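You operate a simulated robot arm through the tools that you are given. There is no shell and no other tool.

You are at the controls of a simulated robot arm. One attempt, no reset.

TASK
Salt the small and the ball cheese on the corner bench with the salt shaker.
Fine: not so much that a rind forms; put the shaker back, then the small cheese on the narrow board; the rest stay where they lie. Set down upright: salt shaker.

It is judged by the outcome, as a careful person would: the job done as asked, and still so three seconds after it is handed in. It fails if anything else is knocked over, pushed out of place, dropped, spilled or broken.

THE ROBOT
A 6-joint arm with a two-finger parallel gripper, fixed in place. Base frame: the origin is at the foot of the arm, x ahead of it, y to its left, z up; the work surface is at about z = 86. Readings come in cm, rad, newtons and seconds.
With the tool pointing down near the work surface it reaches from about 24 to 64 cm from the base axis. Its first joint turns from -1.152 to 1.152 rad. Payload 2.7 kg.
The TCP is the grasp point between the finger pads, 2.3 cm short of the fingertips. In the tool frame z runs along the fingers and y along their closing line. Largest opening 9.4 cm; finger width 3.8, thickness 1; the body of the gripper, 5.4 by 9.6 cm, starts 3.9 cm behind the TCP.
Orientation is that of the tool frame in the base frame, as a unit quaternion [x, y, z, w]. With the fingers straight down and closing along the base's y, the tool's x points along the base's -x, its y along +y and its z along -z.

THE INTERFACE
- The arm moves only by the tool jog_arm. Its argument "targets" is a list of rows, each a list of 7 numbers: the shift along the tool's x, y, z in units of 20 mm (1.0 is 20 mm), then the turn, a rotation vector about the tool's x, y, z in units of 5 degrees (1.0 is 5 degrees), then the finger opening in cm, from 0 to 9.4. In form: [[dx, dy, dz, rx, ry, rz, hand], ...]. A call has 1 to 20 rows; each row shifts and turns the commanded pose from where the row before left it, along the tool's axes as they then stand. A call with a number of a shift or a turn outside -1 to 1 is refused whole. Each row takes 0.2 s and may step no farther than 5 cm and 0.15 rad from the row before; otherwise, or with a gripper value out of range, the whole call is refused. Where a pose cannot be reached the arm comes as near as it can. A force on the tool above 40 N (or 10 N above the force at the start of the call, whichever is more), or a blocked arm, ends the call early, and 0.2 s more pass. Each finger travels about 4.5 cm/s and halts on what it meets, pressing with about 27 N; the grip force reading is that of the motor and also rises with nothing between the fingers. The clock runs only during rows and for 0.2 s after the last one: add rows that do not move to give the fingers time. The reply holds the time, the measured pose of the TCP, the force on the tool along the base axes, the opening and the grip force, in the units named above and with some noise, with the torque about the TCP (base axes, N m) and any sound that the robot's microphone picked up, and new pictures: "pictures" is both (left out), scene, wrist or none.
- Cameras (640 x 400 px; columns grow to the right, rows downward): "scene" is fixed at [6.51, -42.08, 141.04]; the picture's right is [0.87, -0.50, 0.00], its down [-0.25, -0.44, -0.86] and it looks along [0.43, 0.75, -0.51] (base axes); focal length 363 px, centre (320, 200). "wrist" rides on the gripper at [8.6, 1.6, -7.4] in the tool frame; the picture's right is [-0.18, 0.98, 0.00], its down [-0.58, -0.11, -0.81] and it looks along [-0.79, -0.15, 0.59] (tool axes); focal length 243 px, centre (320, 200). There is no depth. A picture from a camera that has moved, and an enlarged one, comes with that camera's place and axes in the base frame and with its lens.
- close_up(camera, box): a new picture of the part [left, top, right, bottom] of that camera's present view, enlarged. It takes no simulated time.
- hand_in(): hands the job in; it is judged then, once.

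Nothing tells you positions but the pictures and the camera data. Unless the task says otherwise, let go and move clear before handing in.

The tools are called after ">>>" as name(argument=value, ...) on one line, values as JSON. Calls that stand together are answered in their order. jog_arm: Moves the arm, as the interface text tells. Its arguments: {"type":"object","properties":{"targets":{"type":"array"},"pictures":{"type":"string","enum":["both","scene","wrist","none"]}},"required":["targets"]} The other tools are called the same way: close_up (camera, box) takes an enlarged picture of a part of a camera's view; hand_in () hands the job in.

At the start:

```text
t: 0.0
ee_pos: [41.45, 8.43, 121.29]
tcp_rot: [0.0, 1.0, 0.0, 0.001]
force: [-0.8, 1.0, 0.0]
torque: [0.03, -0.01, 0.01]
width: 9.41
grip_force: 0.0
```

scene: 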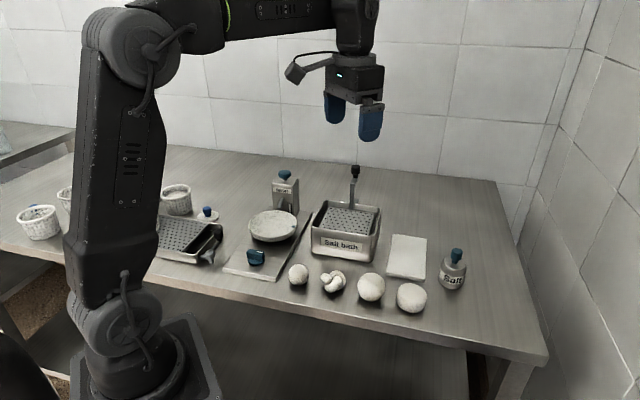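
wrist: 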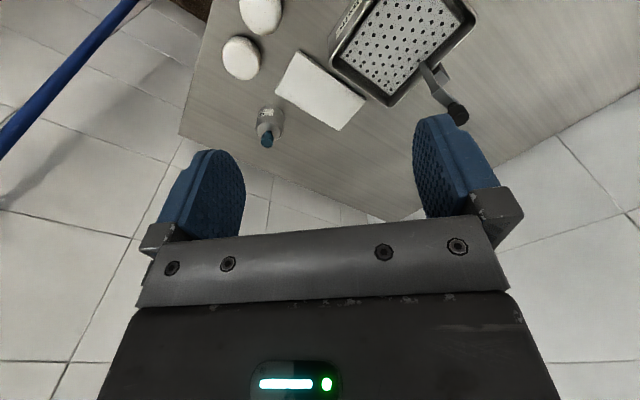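

I see a row of small pale cheeses at the front of the bench, a salt bath, a white board and a "Salt" shaker on the right. I'll look closer before moving.

>>> close_up(camera="scene", box=[270, 210, 490, 340])

>>> close_up(camera="scene", box=[140, 160, 320, 290])

>>> close_up(camera="wrist", box=[180, 0, 500, 180])

>>> close_up(camera="scene", box=[0, 150, 230, 280])

```text
2.91 times, centred on (380, 275) of scene
camera zoom: at [6.51, -42.08, 141.04], right [0.87, -0.5, 0.0], down [-0.25, -0.44, -0.86], along [0.43, 0.75, -0.51], focal length 1057 px, centre (146, -18)
```

zoom: 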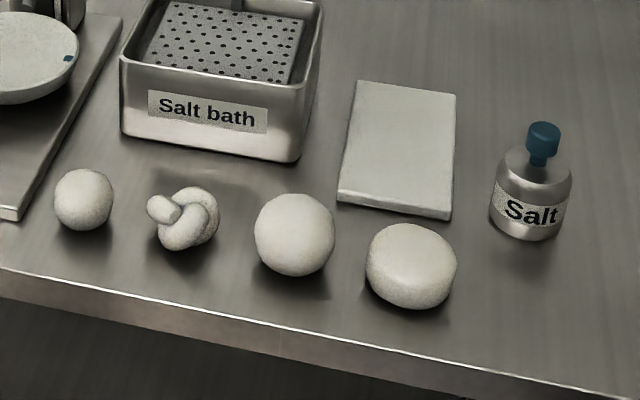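

```text
3.08 times, centred on (230, 225) of scene
camera zoom: at [6.51, -42.08, 141.04], right [0.87, -0.5, 0.0], down [-0.25, -0.44, -0.86], along [0.43, 0.75, -0.51], focal length 1118 px, centre (597, 123)
```

zoom: 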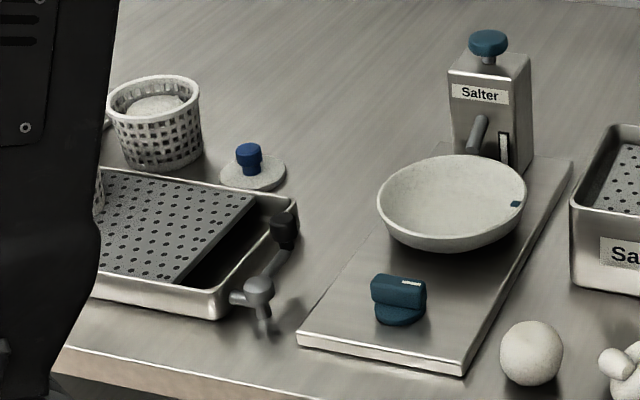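

```text
2.00 times, centred on (340, 90) of wrist
camera zoom: at [32.76, 9.91, 128.63], right [0.18, 0.98, 0.0], down [0.58, -0.11, 0.81], along [0.79, -0.15, -0.59], focal length 485 px, centre (280, 420)
```

zoom: 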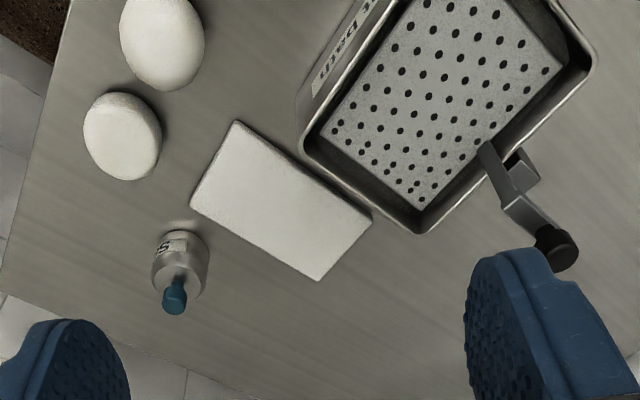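

```text
2.78 times, centred on (115, 215) of scene
camera zoom: at [6.51, -42.08, 141.04], right [0.87, -0.5, 0.0], down [-0.25, -0.44, -0.86], along [0.43, 0.75, -0.51], focal length 1011 px, centre (890, 158)
```

zoom: 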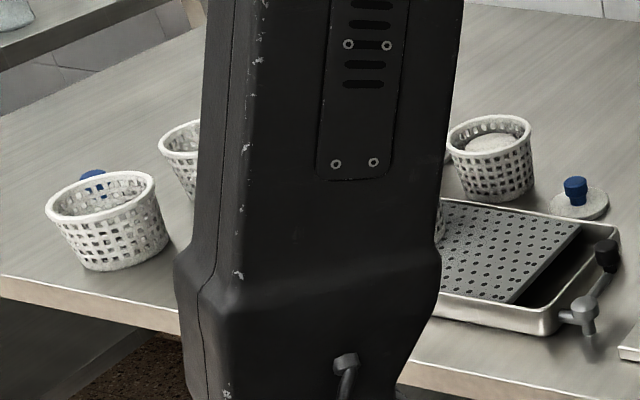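

Left to right I take the cheeses to be small (~[31.7,10.5]), knot (~[37,5]), ball (~[42.3,-0.6]) and flat (~[48,-6]), with the shaker near [59.5,-6.4] and the narrow white board near [57,5]. I'll bring the wrist camera nearer for a better look at the shaker.

>>> jog_arm(targets=[[-0.25, -0.814, 0.95, 0, 0, 0, 9.4], [-0.25, -0.814, 0.95, 0, 0, 0, 9.4], [-0.25, -0.814, 0.95, 0, 0, 0, 9.4], [-0.25, -0.814, 0.95, 0, 0, 0, 9.4], [-0.25, -0.814, 0.95, 0, 0, 0, 9.4], [-0.25, -0.814, 0.95, 0, 0, 0, 9.4], [-0.25, -0.814, 0.95, 0, 0, 0, 9.4]])

```text
t: 1.6
ee_pos: [44.98, -3.05, 108.01]
tcp_rot: [0.0, 1.0, 0.0, 0.001]
force: [0.2, -0.4, -0.4]
torque: [-0.04, 0.0, -0.04]
width: 9.4
grip_force: 0.0
camera wrist: at [36.25, -1.53, 115.39], right [0.18, 0.98, 0.0], down [0.58, -0.11, 0.81], along [0.79, -0.15, -0.59], focal length 243 px, centre (320, 200)
```

scene: 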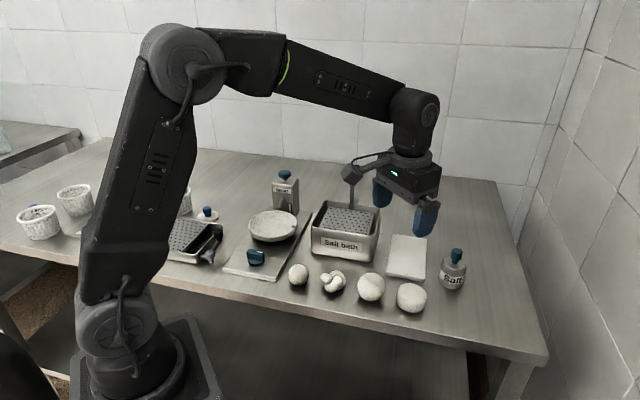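
wrist: 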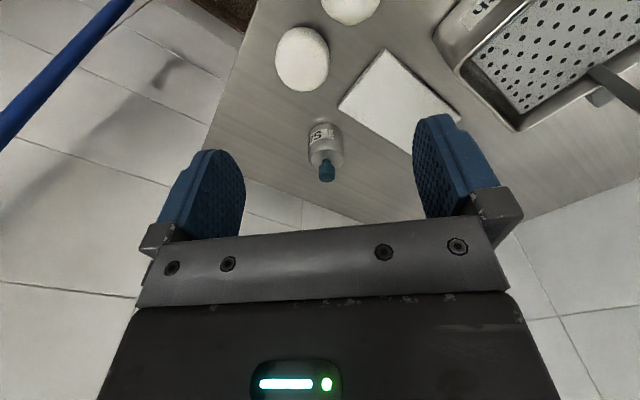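

The shaker is now in the wrist view; I'll enlarge it to understand its top and outlet.

>>> close_up(camera="wrist", box=[270, 90, 380, 200])

>>> close_up(camera="scene", box=[420, 235, 490, 305])

>>> close_up(camera="wrist", box=[240, 0, 480, 150])

```text
3.64 times, centred on (325, 145) of wrist
camera zoom: at [36.25, -1.53, 115.39], right [0.18, 0.98, 0.0], down [0.58, -0.11, 0.81], along [0.79, -0.15, -0.59], focal length 882 px, centre (302, 400)
```

zoom: 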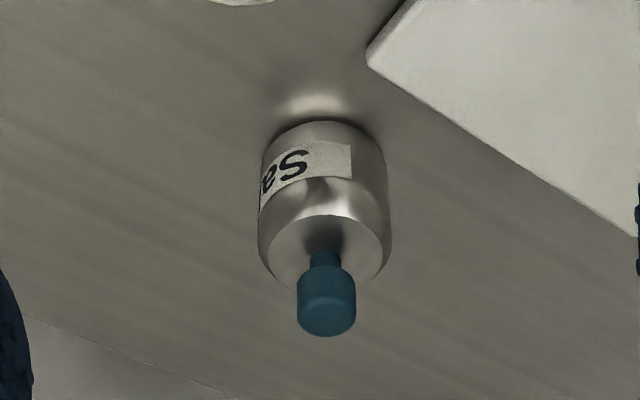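

```text
5.71 times, centred on (455, 270) of scene
camera zoom: at [6.51, -42.08, 141.04], right [0.87, -0.5, 0.0], down [-0.25, -0.44, -0.86], along [0.43, 0.75, -0.51], focal length 2076 px, centre (-451, -200)
```

zoom: 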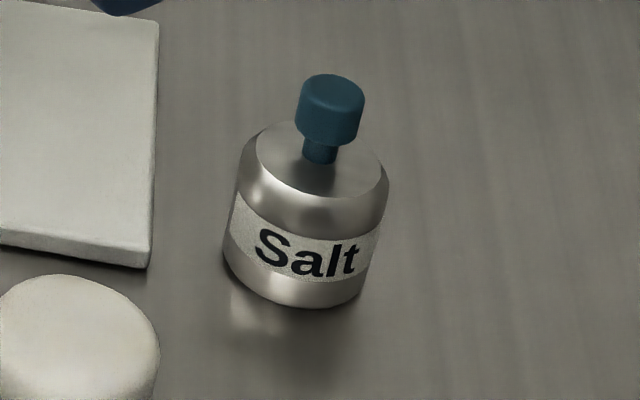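

```text
2.67 times, centred on (360, 75) of wrist
camera zoom: at [36.25, -1.53, 115.39], right [0.18, 0.98, 0.0], down [0.58, -0.11, 0.81], along [0.79, -0.15, -0.59], focal length 647 px, centre (213, 533)
```

zoom: 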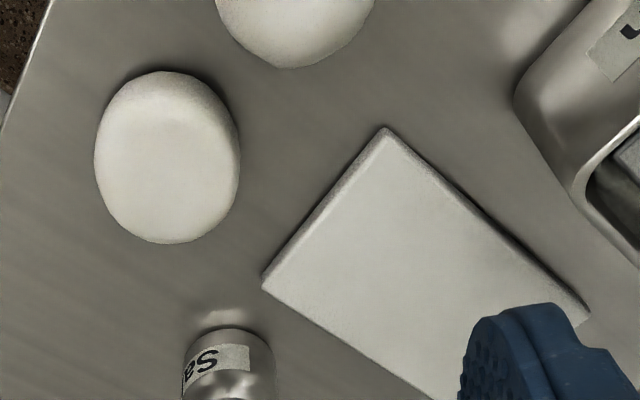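

The shaker is a 6 cm can with a blue knob on a thin stem, at about [59.8,-5.3]; I can't yet see the outlet. I'll hover open-fingered above it to inspect the knob and shoulder closely.

>>> jog_arm(targets=[[-0.925, -0.135, 0.5, 0, 0, 0, 9.4], [-0.925, -0.135, 0.5, 0, 0, 0, 9.4], [-0.925, -0.135, 0.5, 0, 0, 0, 9.4], [-0.925, -0.135, 0.5, 0, 0, 0, 9.4], [-0.925, -0.135, 0.5, 0, 0, 0, 9.4], [-0.925, -0.135, 0.5, 0, 0, 0, 9.4], [-0.925, -0.135, 0.5, 0, 0, 0, 9.4], [-0.925, -0.135, 0.5, 0, 0, 0, 9.4]])

>>> close_up(camera="wrist", box=[250, 60, 410, 220])

```text
t: 3.4
ee_pos: [59.8, -5.18, 99.99]
tcp_rot: [0.001, 1.0, -0.001, 0.0]
force: [-0.3, 0.7, 0.1]
torque: [0.01, -0.01, -0.01]
width: 9.4
grip_force: 0.1
camera wrist: at [51.07, -3.71, 107.39], right [0.18, 0.98, 0.0], down [0.58, -0.11, 0.81], along [0.79, -0.15, -0.59], focal length 243 px, centre (320, 200)
```

scene: 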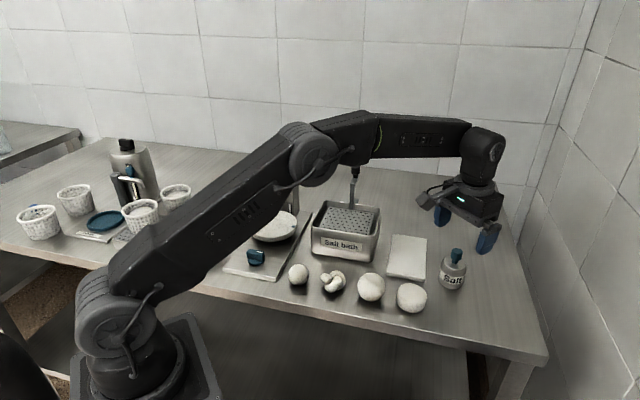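
wrist: 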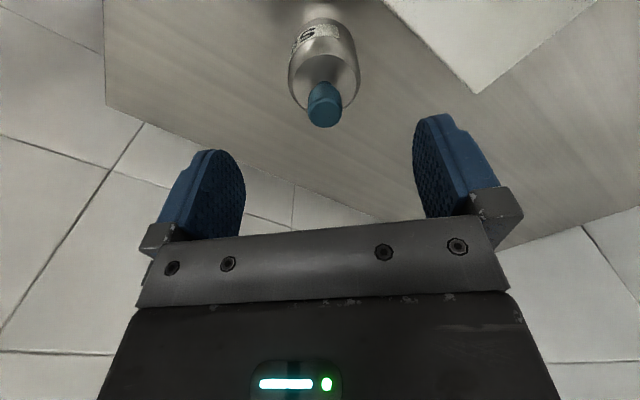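

```text
2.50 times, centred on (330, 140) of wrist
camera zoom: at [51.07, -3.71, 107.39], right [0.18, 0.98, 0.0], down [0.58, -0.11, 0.81], along [0.79, -0.15, -0.59], focal length 606 px, centre (295, 350)
```

zoom: 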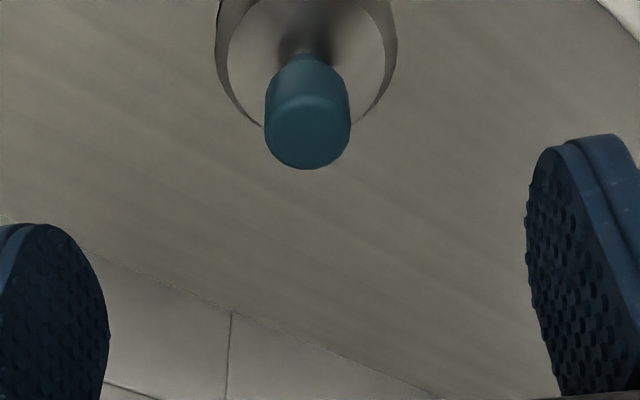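

The knob shows no holes, so the outlet is still unclear. Let me look at the left side of the bench and the shaker once more now that the arm is out of the way.

>>> close_up(camera="scene", box=[10, 130, 210, 255])

>>> close_up(camera="scene", box=[430, 240, 475, 300])

>>> close_up(camera="wrist", box=[280, 0, 370, 135])

```text
3.20 times, centred on (110, 192) of scene
camera zoom: at [6.51, -42.08, 141.04], right [0.87, -0.5, 0.0], down [-0.25, -0.44, -0.86], along [0.43, 0.75, -0.51], focal length 1162 px, centre (992, 224)
```

zoom: 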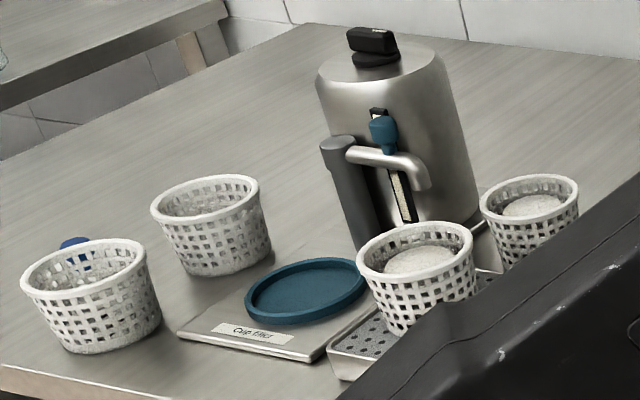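

```text
6.67 times, centred on (452, 270) of scene
camera zoom: at [6.51, -42.08, 141.04], right [0.87, -0.5, 0.0], down [-0.25, -0.44, -0.86], along [0.43, 0.75, -0.51], focal length 2422 px, centre (-563, -267)
```

zoom: 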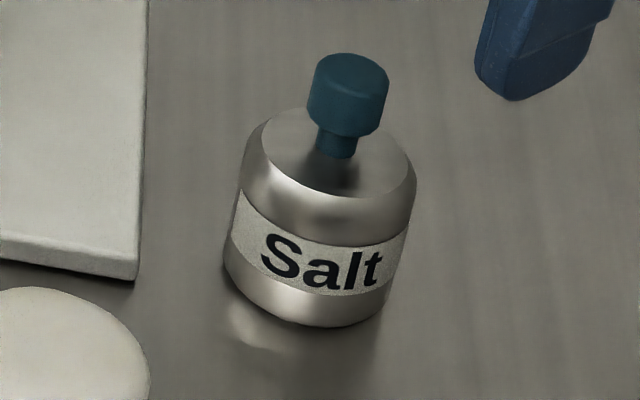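

```text
2.96 times, centred on (325, 68) of wrist
camera zoom: at [51.07, -3.71, 107.39], right [0.18, 0.98, 0.0], down [0.58, -0.11, 0.81], along [0.79, -0.15, -0.59], focal length 719 px, centre (305, 593)
```

zoom: 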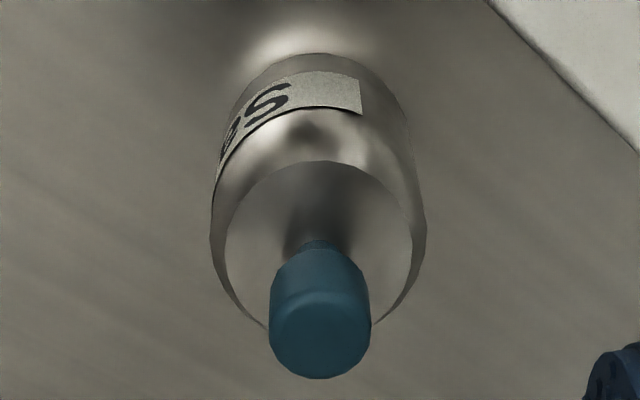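

The knob looks like a handle for a top grip, at about z 92.4–94.4 on the can's axis. I'll lower straight over it and check alignment before closing.

>>> jog_arm(targets=[[0, 0, 1, 0, 0, 0, 9.4], [0, 0, 1, 0, 0, 0, 9.4], [0, 0, 0.9, 0, 0, 0, 9.4], [0, 0, 0, 0, 0, 0, 9.4]])

>>> close_up(camera="wrist", box=[230, 80, 430, 220])

>>> close_up(camera="scene", box=[400, 200, 520, 310])

```text
t: 4.4
ee_pos: [59.72, -5.24, 94.16]
tcp_rot: [0.001, 1.0, 0.0, 0.0]
force: [-0.4, -0.1, 0.1]
torque: [-0.02, -0.06, 0.01]
width: 9.4
grip_force: 0.1
camera wrist: at [51.02, -3.63, 101.51], right [0.18, 0.98, 0.0], down [0.58, -0.11, 0.81], along [0.79, -0.15, -0.59], focal length 243 px, centre (320, 200)
```

scene: 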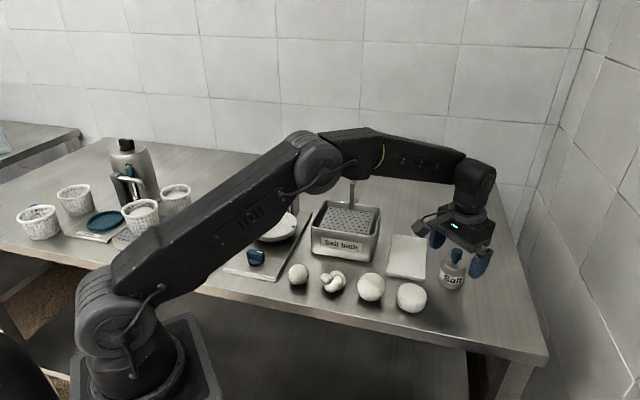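
wrist: 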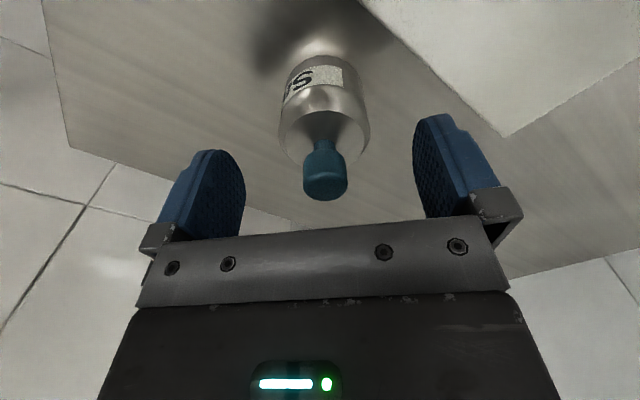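

```text
2.86 times, centred on (330, 150) of wrist
camera zoom: at [51.02, -3.63, 101.51], right [0.18, 0.98, 0.0], down [0.58, -0.11, 0.81], along [0.79, -0.15, -0.59], focal length 693 px, centre (291, 343)
```

zoom: 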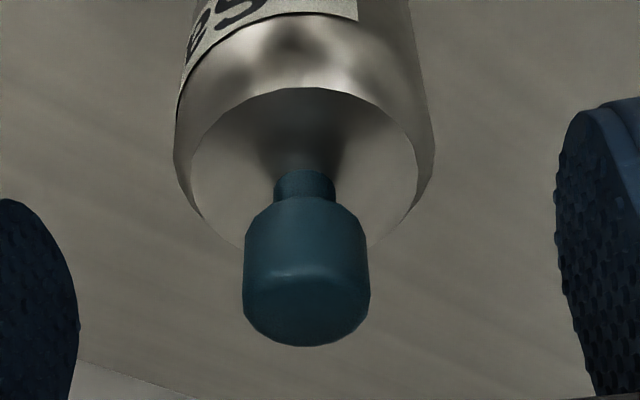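

```text
3.64 times, centred on (460, 255) of scene
camera zoom: at [6.51, -42.08, 141.04], right [0.87, -0.5, 0.0], down [-0.25, -0.44, -0.86], along [0.43, 0.75, -0.51], focal length 1321 px, centre (-189, 0)
```

zoom: 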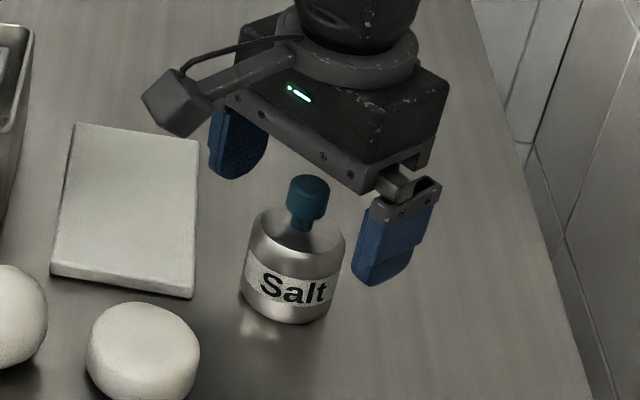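

The knob sits centred between the fingers (about 2 mm to +y) and the tips clear the can's shoulder. I'll nudge and close on it.

>>> jog_arm(targets=[[0, 0.1, 0.05, 0, 0, 0, 9.4], [0, 0, 0, 0, 0, 0, 6], [0, 0, 0, 0, 0, 0, 3], [0, 0, 0, 0, 0, 0, 1.5], [0, 0, 0, 0, 0, 0, 1.0], [0, 0, 0, 0, 0, 0, 1.0], [0, 0, 0, 0, 0, 0, 1.0]])

>>> close_up(camera="scene", box=[400, 200, 520, 310])

```text
t: 6.0
ee_pos: [59.81, -4.9, 94.09]
tcp_rot: [0.001, 1.0, 0.0, 0.0]
force: [-0.1, 0.0, 0.4]
torque: [0.02, 0.04, -0.02]
width: 2.1
grip_force: 27.1
camera wrist: at [50.98, -3.43, 101.45], right [0.18, 0.98, 0.0], down [0.58, -0.11, 0.81], along [0.79, -0.15, -0.59], focal length 243 px, centre (320, 200)
```

scene: 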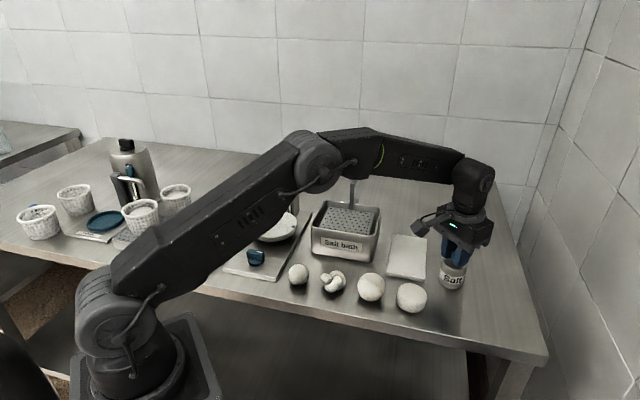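
wrist: 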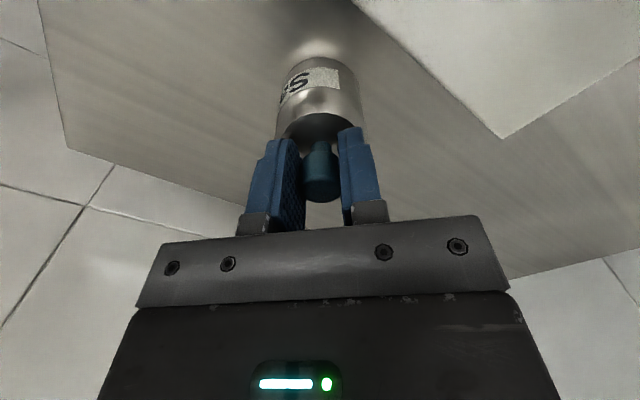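

```text
3.64 times, centred on (460, 255) of scene
camera zoom: at [6.51, -42.08, 141.04], right [0.87, -0.5, 0.0], down [-0.25, -0.44, -0.86], along [0.43, 0.75, -0.51], focal length 1321 px, centre (-189, 0)
```

zoom: 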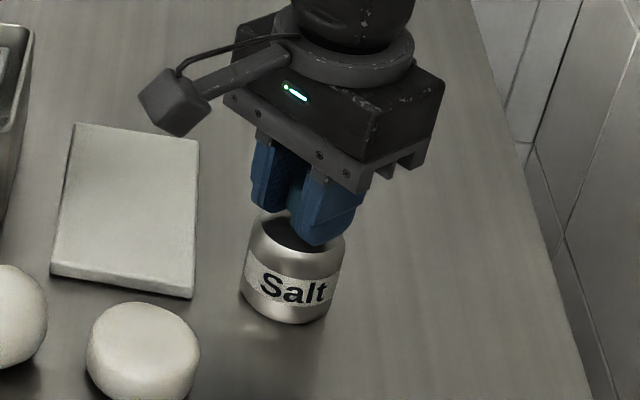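

The knob is held (width 2.1 cm). I'll lift straight up gently and look for any salt that falls.

>>> jog_arm(targets=[[0, 0, -0.2, 0, 0, 0, 1.0], [0, 0, -0.5, 0, 0, 0, 1.0], [0, 0, -0.7, 0, 0, 0, 1.0], [0, 0, -0.8, 0, 0, 0, 1.0], [0, 0, -0.8, 0, 0, 0, 1.0], [0, 0, -0.8, 0, 0, 0, 1.0], [0, 0, -0.8, 0, 0, 0, 1.0], [0, 0, -0.4, 0, 0, 0, 1.0]])

>>> close_up(camera="scene", box=[340, 190, 520, 320])

```text
t: 7.8
ee_pos: [59.8, -5.1, 104.04]
tcp_rot: [0.0, 1.0, 0.0, 0.0]
force: [-0.4, 1.0, -2.4]
torque: [-0.08, -0.02, 0.02]
width: 2.11
grip_force: 27.5
camera wrist: at [51.1, -3.45, 111.41], right [0.18, 0.98, 0.0], down [0.58, -0.11, 0.81], along [0.79, -0.15, -0.59], focal length 243 px, centre (320, 200)
```

scene: 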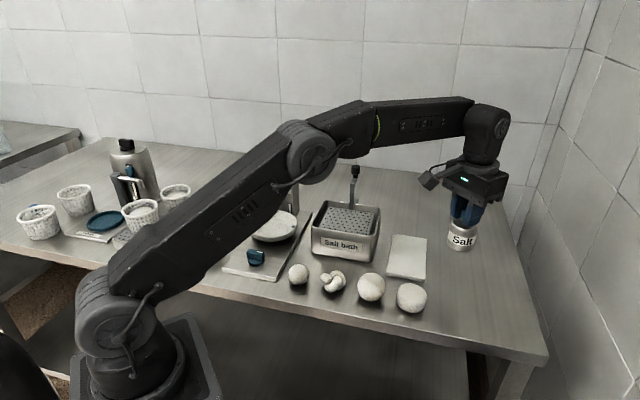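
wrist: 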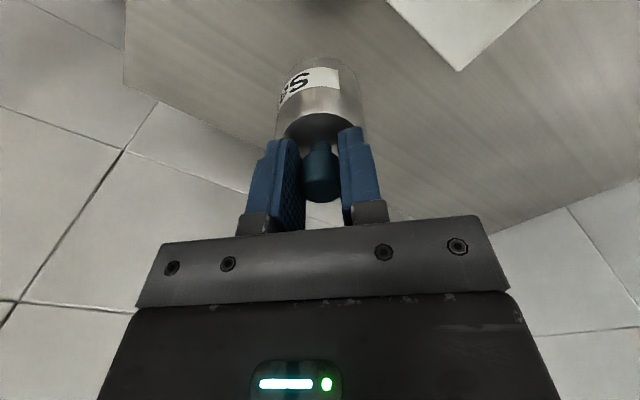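

```text
3.08 times, centred on (430, 255) of scene
camera zoom: at [6.51, -42.08, 141.04], right [0.87, -0.5, 0.0], down [-0.25, -0.44, -0.86], along [0.43, 0.75, -0.51], focal length 1118 px, centre (-18, 31)
```

zoom: 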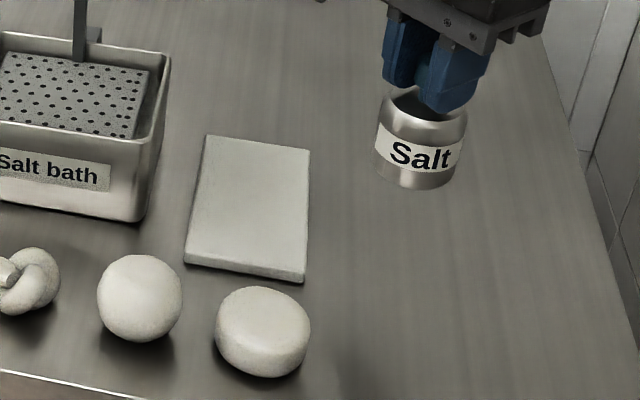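

The bench under the shaker is clean and the can hangs upright. I'll carry it around the flat cheese to above the ball cheese (~[42.1,-0.5]).

>>> jog_arm(targets=[[0.4, 0.32, 0, 0, 0, 0, 1.0], [0.8, 0.62, 0, 0, 0, 0, 1.0], [0.8, 0.62, 0, 0, 0, 0, 1.0], [0.8, 0.62, 0, 0, 0, 0, 1.0], [0.8, 0.62, 0, 0, 0, 0, 1.0], [0.725, 0.4, 0, 0, 0, 0, 1.0], [0.8, -0.1, 0, 0, 0, 0, 1.0], [0.8, -0.2, 0, 0, 0, 0, 1.0], [0.8, -0.2, 0, 0, 0, 0, 1.0], [0.8, -0.2, 0, 0, 0, 0, 1.0], [0.7, -0.2, 0, 0, 0, 0, 1.0], [0.4, -0.085, 0, 0, 0, 0, 1.0], [0, 0, 0, 0, 0, 0, 1.0]])

>>> close_up(camera="scene", box=[290, 190, 450, 320])

>>> close_up(camera="wrist", box=[160, 0, 480, 200])

```text
t: 10.6
ee_pos: [42.37, -0.64, 104.12]
tcp_rot: [0.0, 1.0, 0.0, 0.0]
force: [0.5, 0.1, -1.5]
torque: [-0.01, 0.0, -0.03]
width: 2.09
grip_force: 26.9
camera wrist: at [33.71, 0.86, 111.43], right [0.18, 0.98, 0.0], down [0.58, -0.11, 0.81], along [0.79, -0.15, -0.59], focal length 243 px, centre (320, 200)
```

scene: 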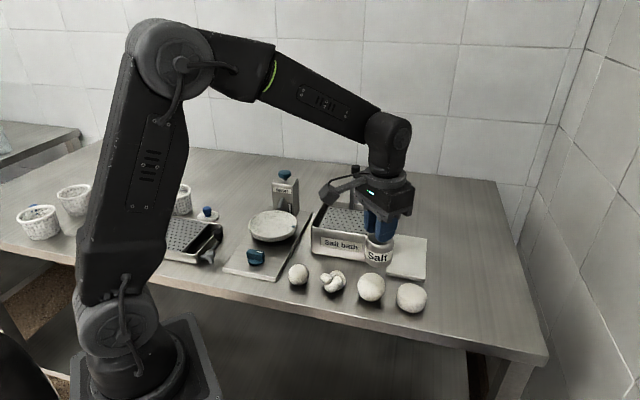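
wrist: 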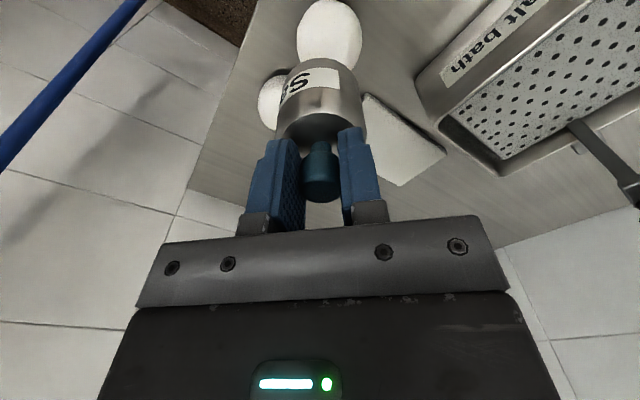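

```text
3.08 times, centred on (370, 255) of scene
camera zoom: at [6.51, -42.08, 141.04], right [0.87, -0.5, 0.0], down [-0.25, -0.44, -0.86], along [0.43, 0.75, -0.51], focal length 1118 px, centre (166, 31)
```

zoom: 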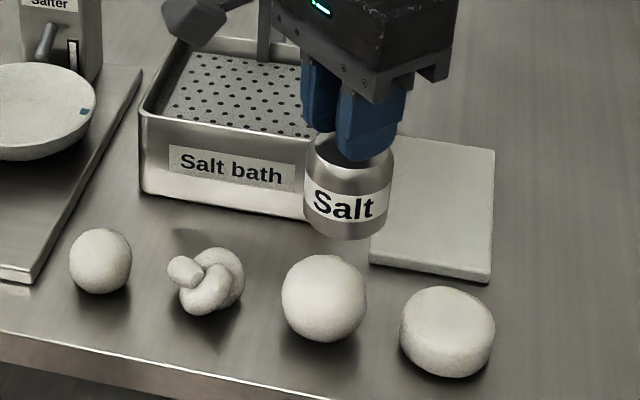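

```text
2.00 times, centred on (320, 100) of wrist
camera zoom: at [33.71, 0.86, 111.43], right [0.18, 0.98, 0.0], down [0.58, -0.11, 0.81], along [0.79, -0.15, -0.59], focal length 485 px, centre (320, 400)
```

zoom: 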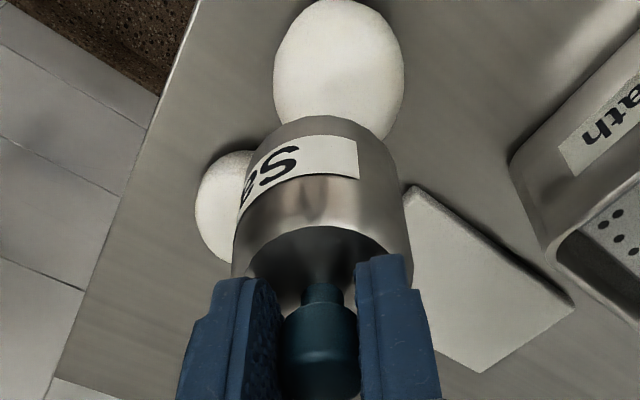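

The shaker hangs just above the ball cheese (which I now place near [41.9,-0.1]); nothing has fallen so far. I'll centre it, come down a little and try a short upright shake to see whether salt comes from the base.

>>> jog_arm(targets=[[0.1, 0.2, 0.5, 0, 0, 0, 1.0], [0, 0, 0.5, 0, 0, 0, 1.0], [0, 0, 0, 0, 0, 0, 1.0], [0, 0, -1, 0, 0, 0, 1.0], [0, 0, 1, 0, 0, 0, 1.0], [0, 0, -1, 0, 0, 0, 1.0], [0, 0, 1, 0, 0, 0, 1.0], [0, 0, 0, 0, 0, 0, 1.0]])

>>> close_up(camera="scene", box=[310, 220, 440, 320])

>>> close_up(camera="wrist", box=[220, 0, 420, 120])

```text
t: 12.4
ee_pos: [42.36, -0.19, 102.16]
tcp_rot: [0.0, 1.0, 0.0, 0.0]
force: [-0.3, 0.6, -0.9]
torque: [-0.02, 0.03, -0.02]
width: 2.1
grip_force: 27.3
camera wrist: at [33.54, 1.33, 109.43], right [0.18, 0.98, 0.0], down [0.58, -0.11, 0.81], along [0.79, -0.15, -0.59], focal length 243 px, centre (320, 200)
```

scene: 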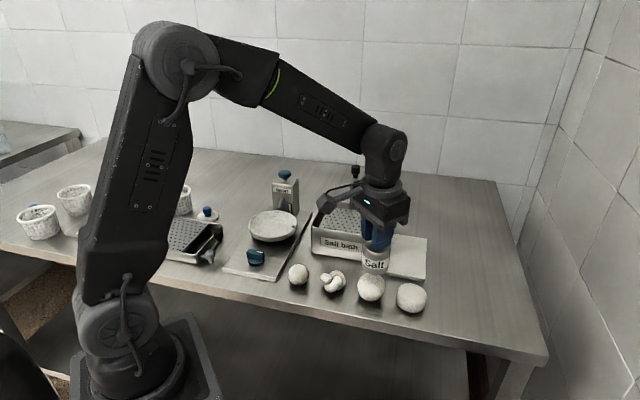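
wrist: 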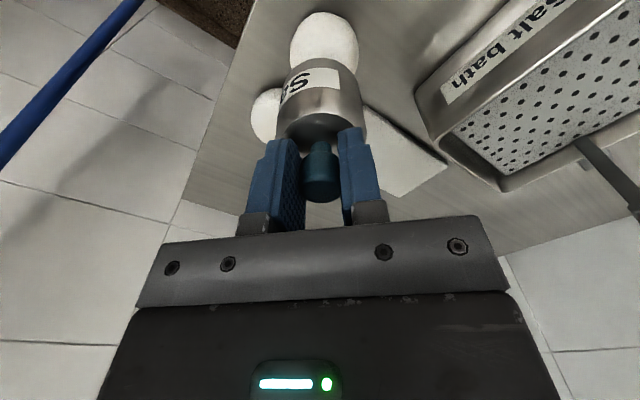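

```text
4.00 times, centred on (375, 270) of scene
camera zoom: at [6.51, -42.08, 141.04], right [0.87, -0.5, 0.0], down [-0.25, -0.44, -0.86], along [0.43, 0.75, -0.51], focal length 1453 px, centre (100, -80)
```

zoom: 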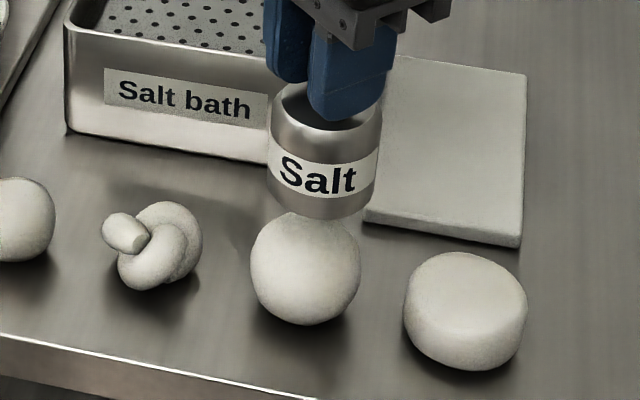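

```text
3.20 times, centred on (320, 60) of wrist
camera zoom: at [33.54, 1.33, 109.43], right [0.18, 0.98, 0.0], down [0.58, -0.11, 0.81], along [0.79, -0.15, -0.59], focal length 776 px, centre (320, 648)
```

zoom: 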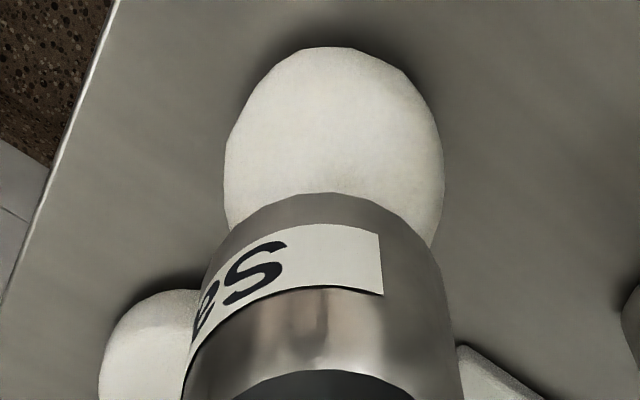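

The ball's crown may look slightly paler, but the shaker hides it. I'll raise the shaker straight up to compare.

>>> jog_arm(targets=[[0, 0, -0.5, 0, 0, 0, 1.0], [0, 0, -0.9, 0, 0, 0, 1.0], [0, 0, -0.9, 0, 0, 0, 1.0], [0, 0, -0.7, 0, 0, 0, 1.0], [0, 0, 0, 0, 0, 0, 1.0]])

>>> close_up(camera="scene", box=[345, 260, 400, 310])

>>> close_up(camera="scene", box=[280, 220, 440, 320])

>>> close_up(camera="wrist", box=[240, 0, 400, 100])

```text
t: 13.6
ee_pos: [42.47, -0.12, 108.04]
tcp_rot: [0.0, 1.0, 0.0, 0.0]
force: [-0.4, -0.5, -1.5]
torque: [0.0, -0.01, -0.04]
width: 2.09
grip_force: 27.3
camera wrist: at [33.63, 1.36, 115.44], right [0.18, 0.98, 0.0], down [0.58, -0.11, 0.81], along [0.79, -0.15, -0.59], focal length 243 px, centre (320, 200)
```

scene: 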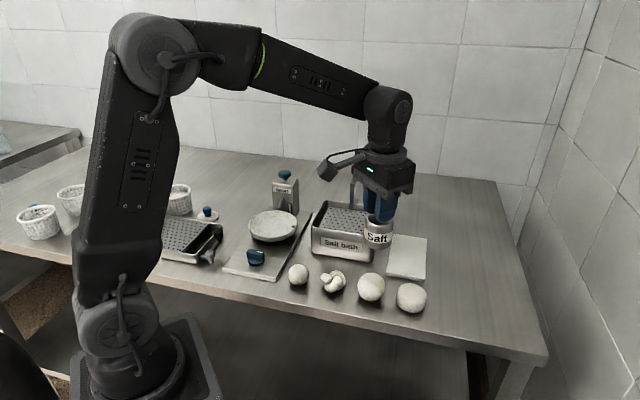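
wrist: 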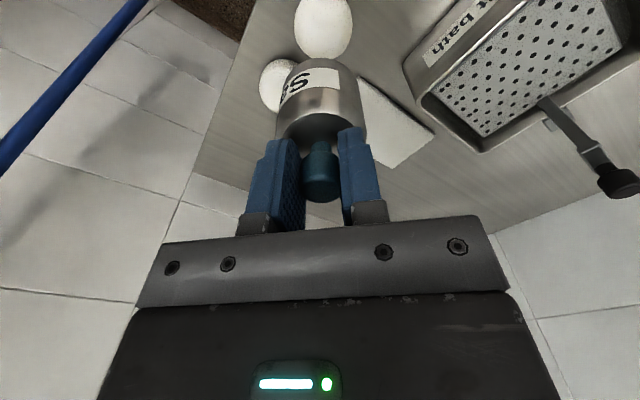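

```text
8.00 times, centred on (372, 285) of scene
camera zoom: at [6.51, -42.08, 141.04], right [0.87, -0.5, 0.0], down [-0.25, -0.44, -0.86], along [0.43, 0.75, -0.51], focal length 2906 px, centre (-100, -480)
```

zoom: 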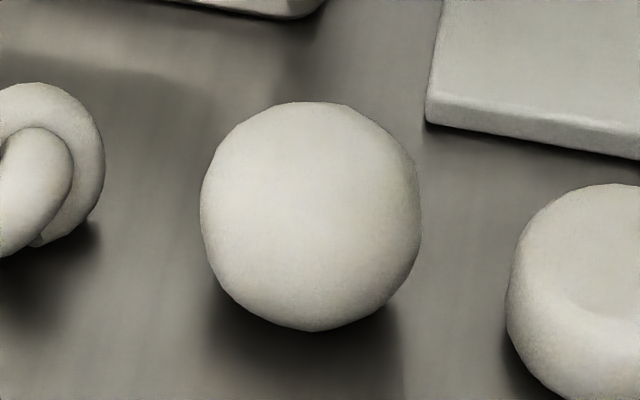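

```text
4.00 times, centred on (360, 270) of scene
camera zoom: at [6.51, -42.08, 141.04], right [0.87, -0.5, 0.0], down [-0.25, -0.44, -0.86], along [0.43, 0.75, -0.51], focal length 1453 px, centre (160, -80)
```

zoom: 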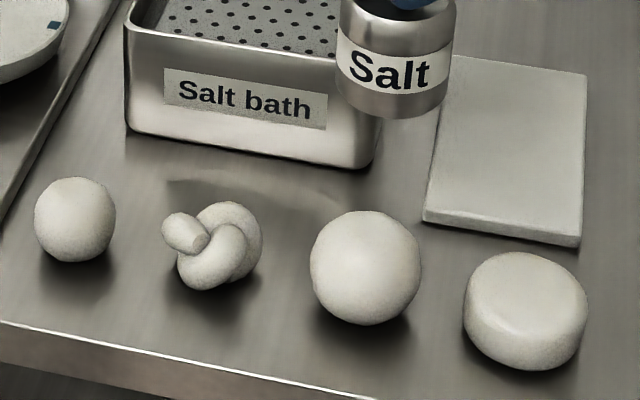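

```text
4.00 times, centred on (320, 50) of wrist
camera zoom: at [33.63, 1.36, 115.44], right [0.18, 0.98, 0.0], down [0.58, -0.11, 0.81], along [0.79, -0.15, -0.59], focal length 970 px, centre (320, 800)
```

zoom: 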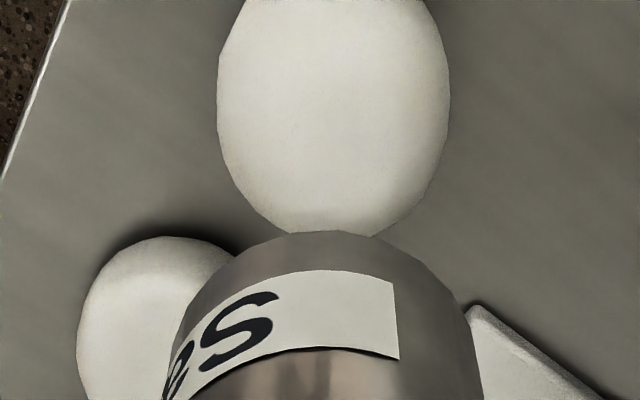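

I can't tell any change on the ball, and nothing was heard. I'll tilt the shaker (only ~55°, still mouth-up) so its underside faces the scene camera and check for holes.

>>> jog_arm(targets=[[0, 0, -0.5, 0.866, 0.5, 0, 1.0], [0, 0, -0.5, 0.866, 0.5, 0, 1.0], [0, 0, 0, 0.866, 0.5, 0, 1.0], [0, 0, 0, 0.866, 0.5, 0, 1.0], [0, 0, 0, 0.866, 0.5, 0, 1.0], [0, 0, 0, 0.866, 0.5, 0, 1.0], [0, 0, 0, 0.866, 0.5, 0, 1.0], [0, 0, 0, 0.866, 0.5, 0, 1.0], [0, 0, 0, 0.866, 0.5, 0, 1.0], [0, 0, 0, 0.866, 0.5, 0, 1.0], [0, 0, 0, 0.866, 0.5, 0, 1.0]])

>>> close_up(camera="scene", box=[320, 180, 440, 300])

```text
t: 16.0
ee_pos: [42.45, -0.07, 110.11]
tcp_rot: [0.0, 0.887, -0.401, -0.231]
force: [-0.7, 0.5, -1.9]
torque: [0.04, -0.02, 0.02]
width: 2.12
grip_force: 27.0
camera wrist: at [37.36, 7.82, 116.67], right [-0.02, 0.63, -0.77], down [0.87, 0.39, 0.3], along [0.49, -0.67, -0.56], focal length 243 px, centre (320, 200)
```

scene: 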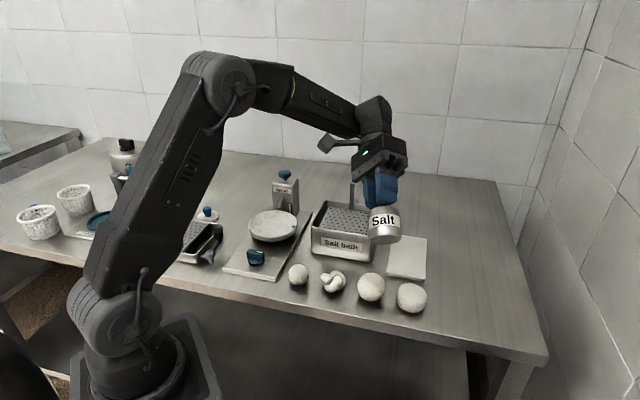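
wrist: 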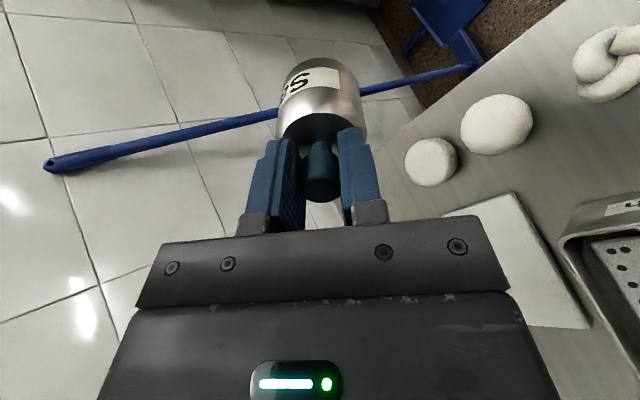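

```text
3.33 times, centred on (380, 240) of scene
camera zoom: at [6.51, -42.08, 141.04], right [0.87, -0.5, 0.0], down [-0.25, -0.44, -0.86], along [0.43, 0.75, -0.51], focal length 1211 px, centre (120, 67)
```

zoom: 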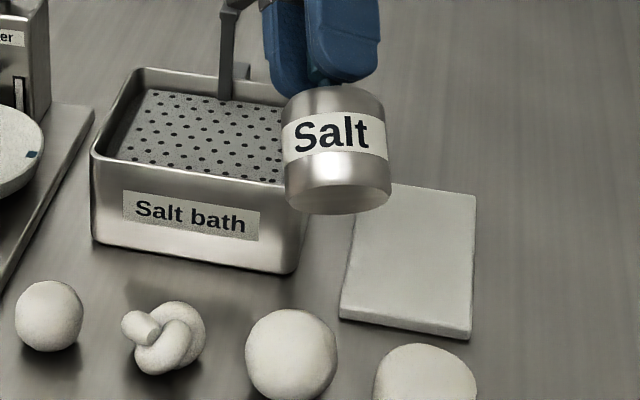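

The underside now shows as a pale surface. I'll zoom on it, and on the cheeses in the wrist view.

>>> close_up(camera="scene", box=[360, 215, 410, 250])

>>> close_up(camera="wrist", box=[390, 80, 550, 200])

>>> close_up(camera="wrist", box=[540, 0, 640, 110])

>>> close_up(camera="scene", box=[345, 260, 400, 310])

```text
11.43 times, centred on (385, 232) of scene
camera zoom: at [6.51, -42.08, 141.04], right [0.87, -0.5, 0.0], down [-0.25, -0.44, -0.86], along [0.43, 0.75, -0.51], focal length 4152 px, centre (-423, -171)
```

zoom: 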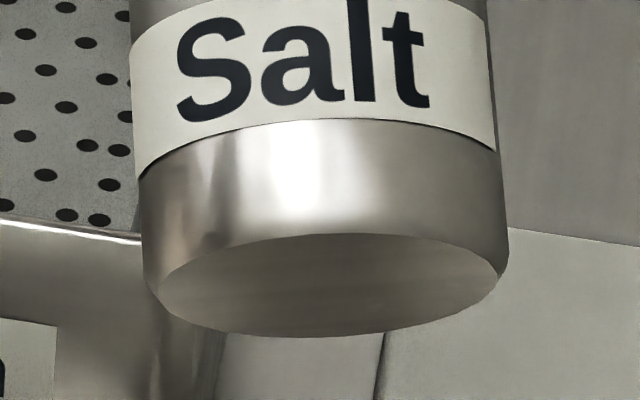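

```text
3.33 times, centred on (470, 140) of wrist
camera zoom: at [37.36, 7.82, 116.67], right [-0.02, 0.63, -0.77], down [0.87, 0.39, 0.3], along [0.49, -0.67, -0.56], focal length 809 px, centre (-180, 400)
```

zoom: 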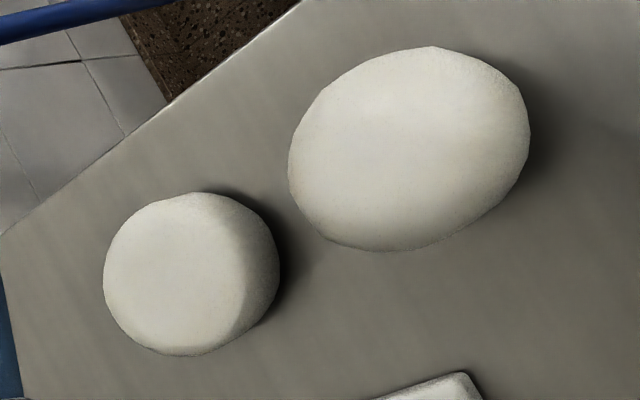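

```text
3.64 times, centred on (590, 55) of wrist
camera zoom: at [37.36, 7.82, 116.67], right [-0.02, 0.63, -0.77], down [0.87, 0.39, 0.3], along [0.49, -0.67, -0.56], focal length 882 px, centre (-662, 727)
```

zoom: 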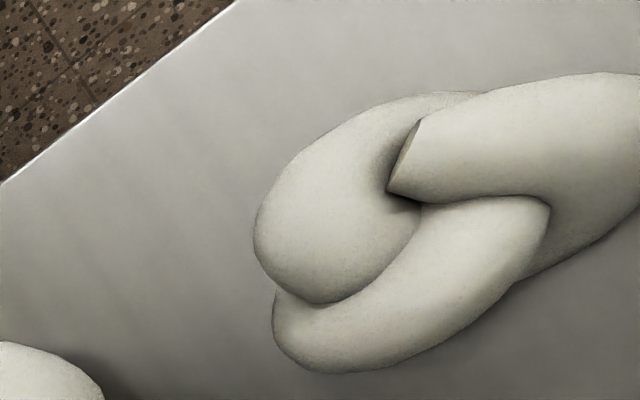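

```text
8.00 times, centred on (372, 285) of scene
camera zoom: at [6.51, -42.08, 141.04], right [0.87, -0.5, 0.0], down [-0.25, -0.44, -0.86], along [0.43, 0.75, -0.51], focal length 2906 px, centre (-100, -480)
```

zoom: 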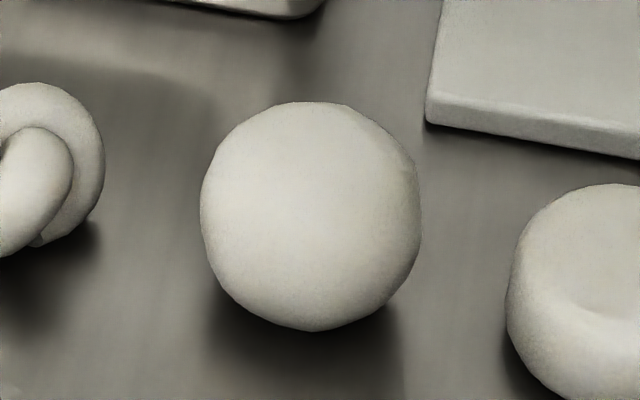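

The underside is plain metal in this rendering and no salt is lost from tilting. I'll go back upright over the ball (~[42.0,0.0]) and give a few more brisk shakes, then compare the very same crop.

>>> jog_arm(targets=[[0, 0, 0, -0.866, -0.5, 0, 1.0], [0, 0, 0, -0.866, -0.5, 0, 1.0], [0, 0, 0, -0.866, -0.5, 0, 1.0], [0, 0, 0, -0.866, -0.5, 0, 1.0], [0, 0, 0, -0.866, -0.5, 0, 1.0], [0, 0, 0, -0.866, -0.5, 0, 1.0], [0, 0, 0, -0.866, -0.5, 0, 1.0], [0, 0, 0, -0.866, -0.5, 0, 1.0], [0, 0, 0, -0.866, -0.5, 0, 1.0], [0, 0, 0, -0.866, -0.5, 0, 1.0], [0, 0, 0, -0.866, -0.5, 0, 1.0], [0.15, 0, 0.8, 0, 0, 0, 1.0], [0, 0, 0.8, 0, 0, 0, 1.0], [0, 0, 0.8, 0, 0, 0, 1.0], [0, 0, 0.8, 0, 0, 0, 1.0], [0, 0, 0.6, 0, 0, 0, 1.0], [0, 0, 0, 0, 0, 0, 1.0]])

>>> close_up(camera="scene", box=[345, 240, 405, 310])

```text
t: 19.6
ee_pos: [42.1, -0.02, 102.37]
tcp_rot: [0.0, 1.0, -0.001, -0.001]
force: [0.2, 0.1, -2.0]
torque: [-0.01, 0.02, 0.01]
width: 2.09
grip_force: 27.2
camera wrist: at [33.28, 1.45, 109.72], right [0.18, 0.98, 0.0], down [0.58, -0.11, 0.81], along [0.79, -0.15, -0.59], focal length 243 px, centre (320, 200)
```

scene: 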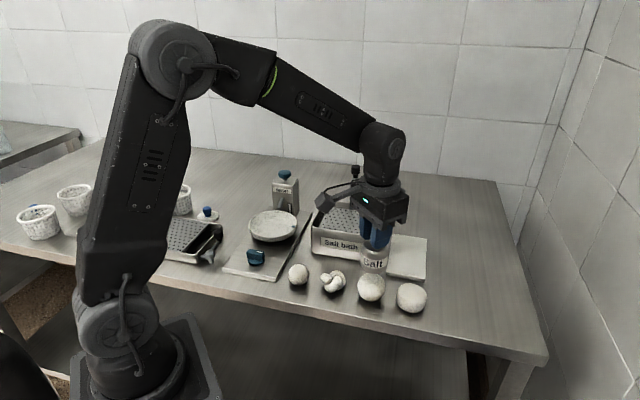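
wrist: 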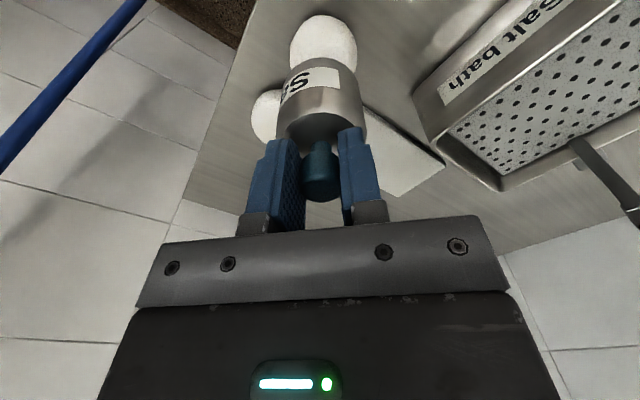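

```text
5.71 times, centred on (375, 275) of scene
camera zoom: at [6.51, -42.08, 141.04], right [0.87, -0.5, 0.0], down [-0.25, -0.44, -0.86], along [0.43, 0.75, -0.51], focal length 2076 px, centre (6, -229)
```

zoom: 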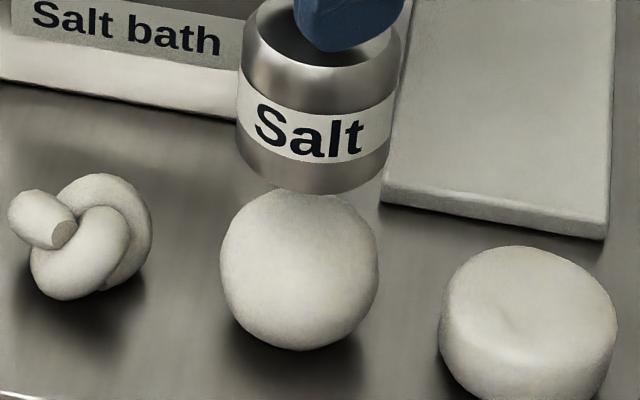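

Now the ball's crown looks plain, whereas right after the first shakes I saw a pale patch there. I'll shake briefly again and look immediately.

>>> jog_arm(targets=[[0, 0, -1, 0, 0, 0, 1.0], [0, 0, 1, 0, 0, 0, 1.0], [0, 0, -1, 0, 0, 0, 1.0], [0, 0, 1, 0, 0, 0, 1.0]])

>>> close_up(camera="scene", box=[345, 240, 405, 310])

>>> close_up(camera="wrist", box=[220, 0, 420, 120])

```text
t: 20.6
ee_pos: [42.01, -0.02, 102.48]
tcp_rot: [0.0, 1.0, 0.0, 0.001]
force: [-0.2, 0.0, -1.8]
torque: [0.01, 0.03, -0.01]
width: 2.09
grip_force: 27.2
camera wrist: at [33.17, 1.49, 109.77], right [0.18, 0.98, 0.0], down [0.58, -0.11, 0.81], along [0.79, -0.15, -0.59], focal length 243 px, centre (320, 200)
```

scene: 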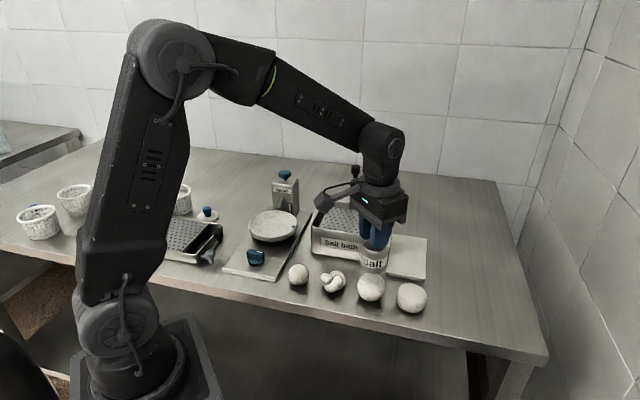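
wrist: 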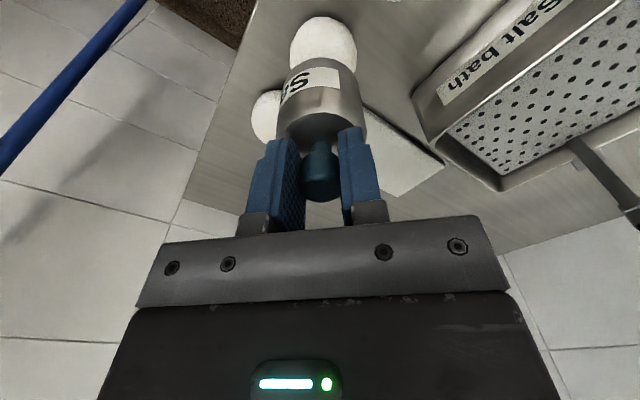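

```text
5.71 times, centred on (375, 275) of scene
camera zoom: at [6.51, -42.08, 141.04], right [0.87, -0.5, 0.0], down [-0.25, -0.44, -0.86], along [0.43, 0.75, -0.51], focal length 2076 px, centre (6, -229)
```

zoom: 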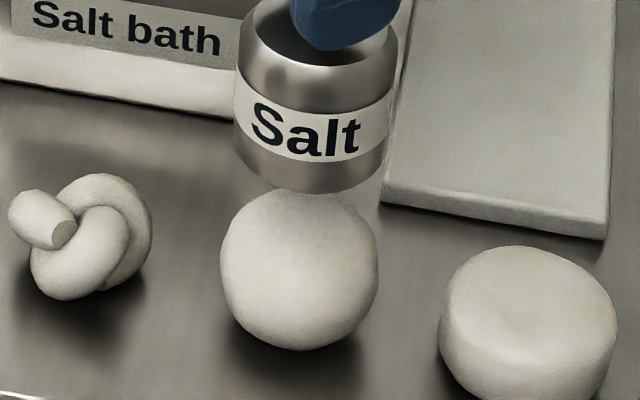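

```text
3.20 times, centred on (320, 60) of wrist
camera zoom: at [33.17, 1.49, 109.77], right [0.18, 0.98, 0.0], down [0.58, -0.11, 0.81], along [0.79, -0.15, -0.59], focal length 776 px, centre (320, 648)
```

zoom: 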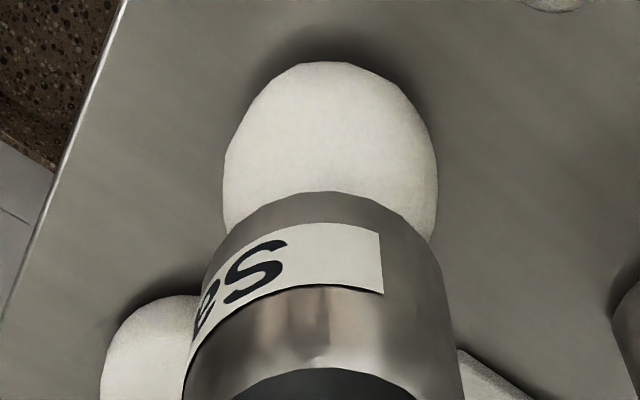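

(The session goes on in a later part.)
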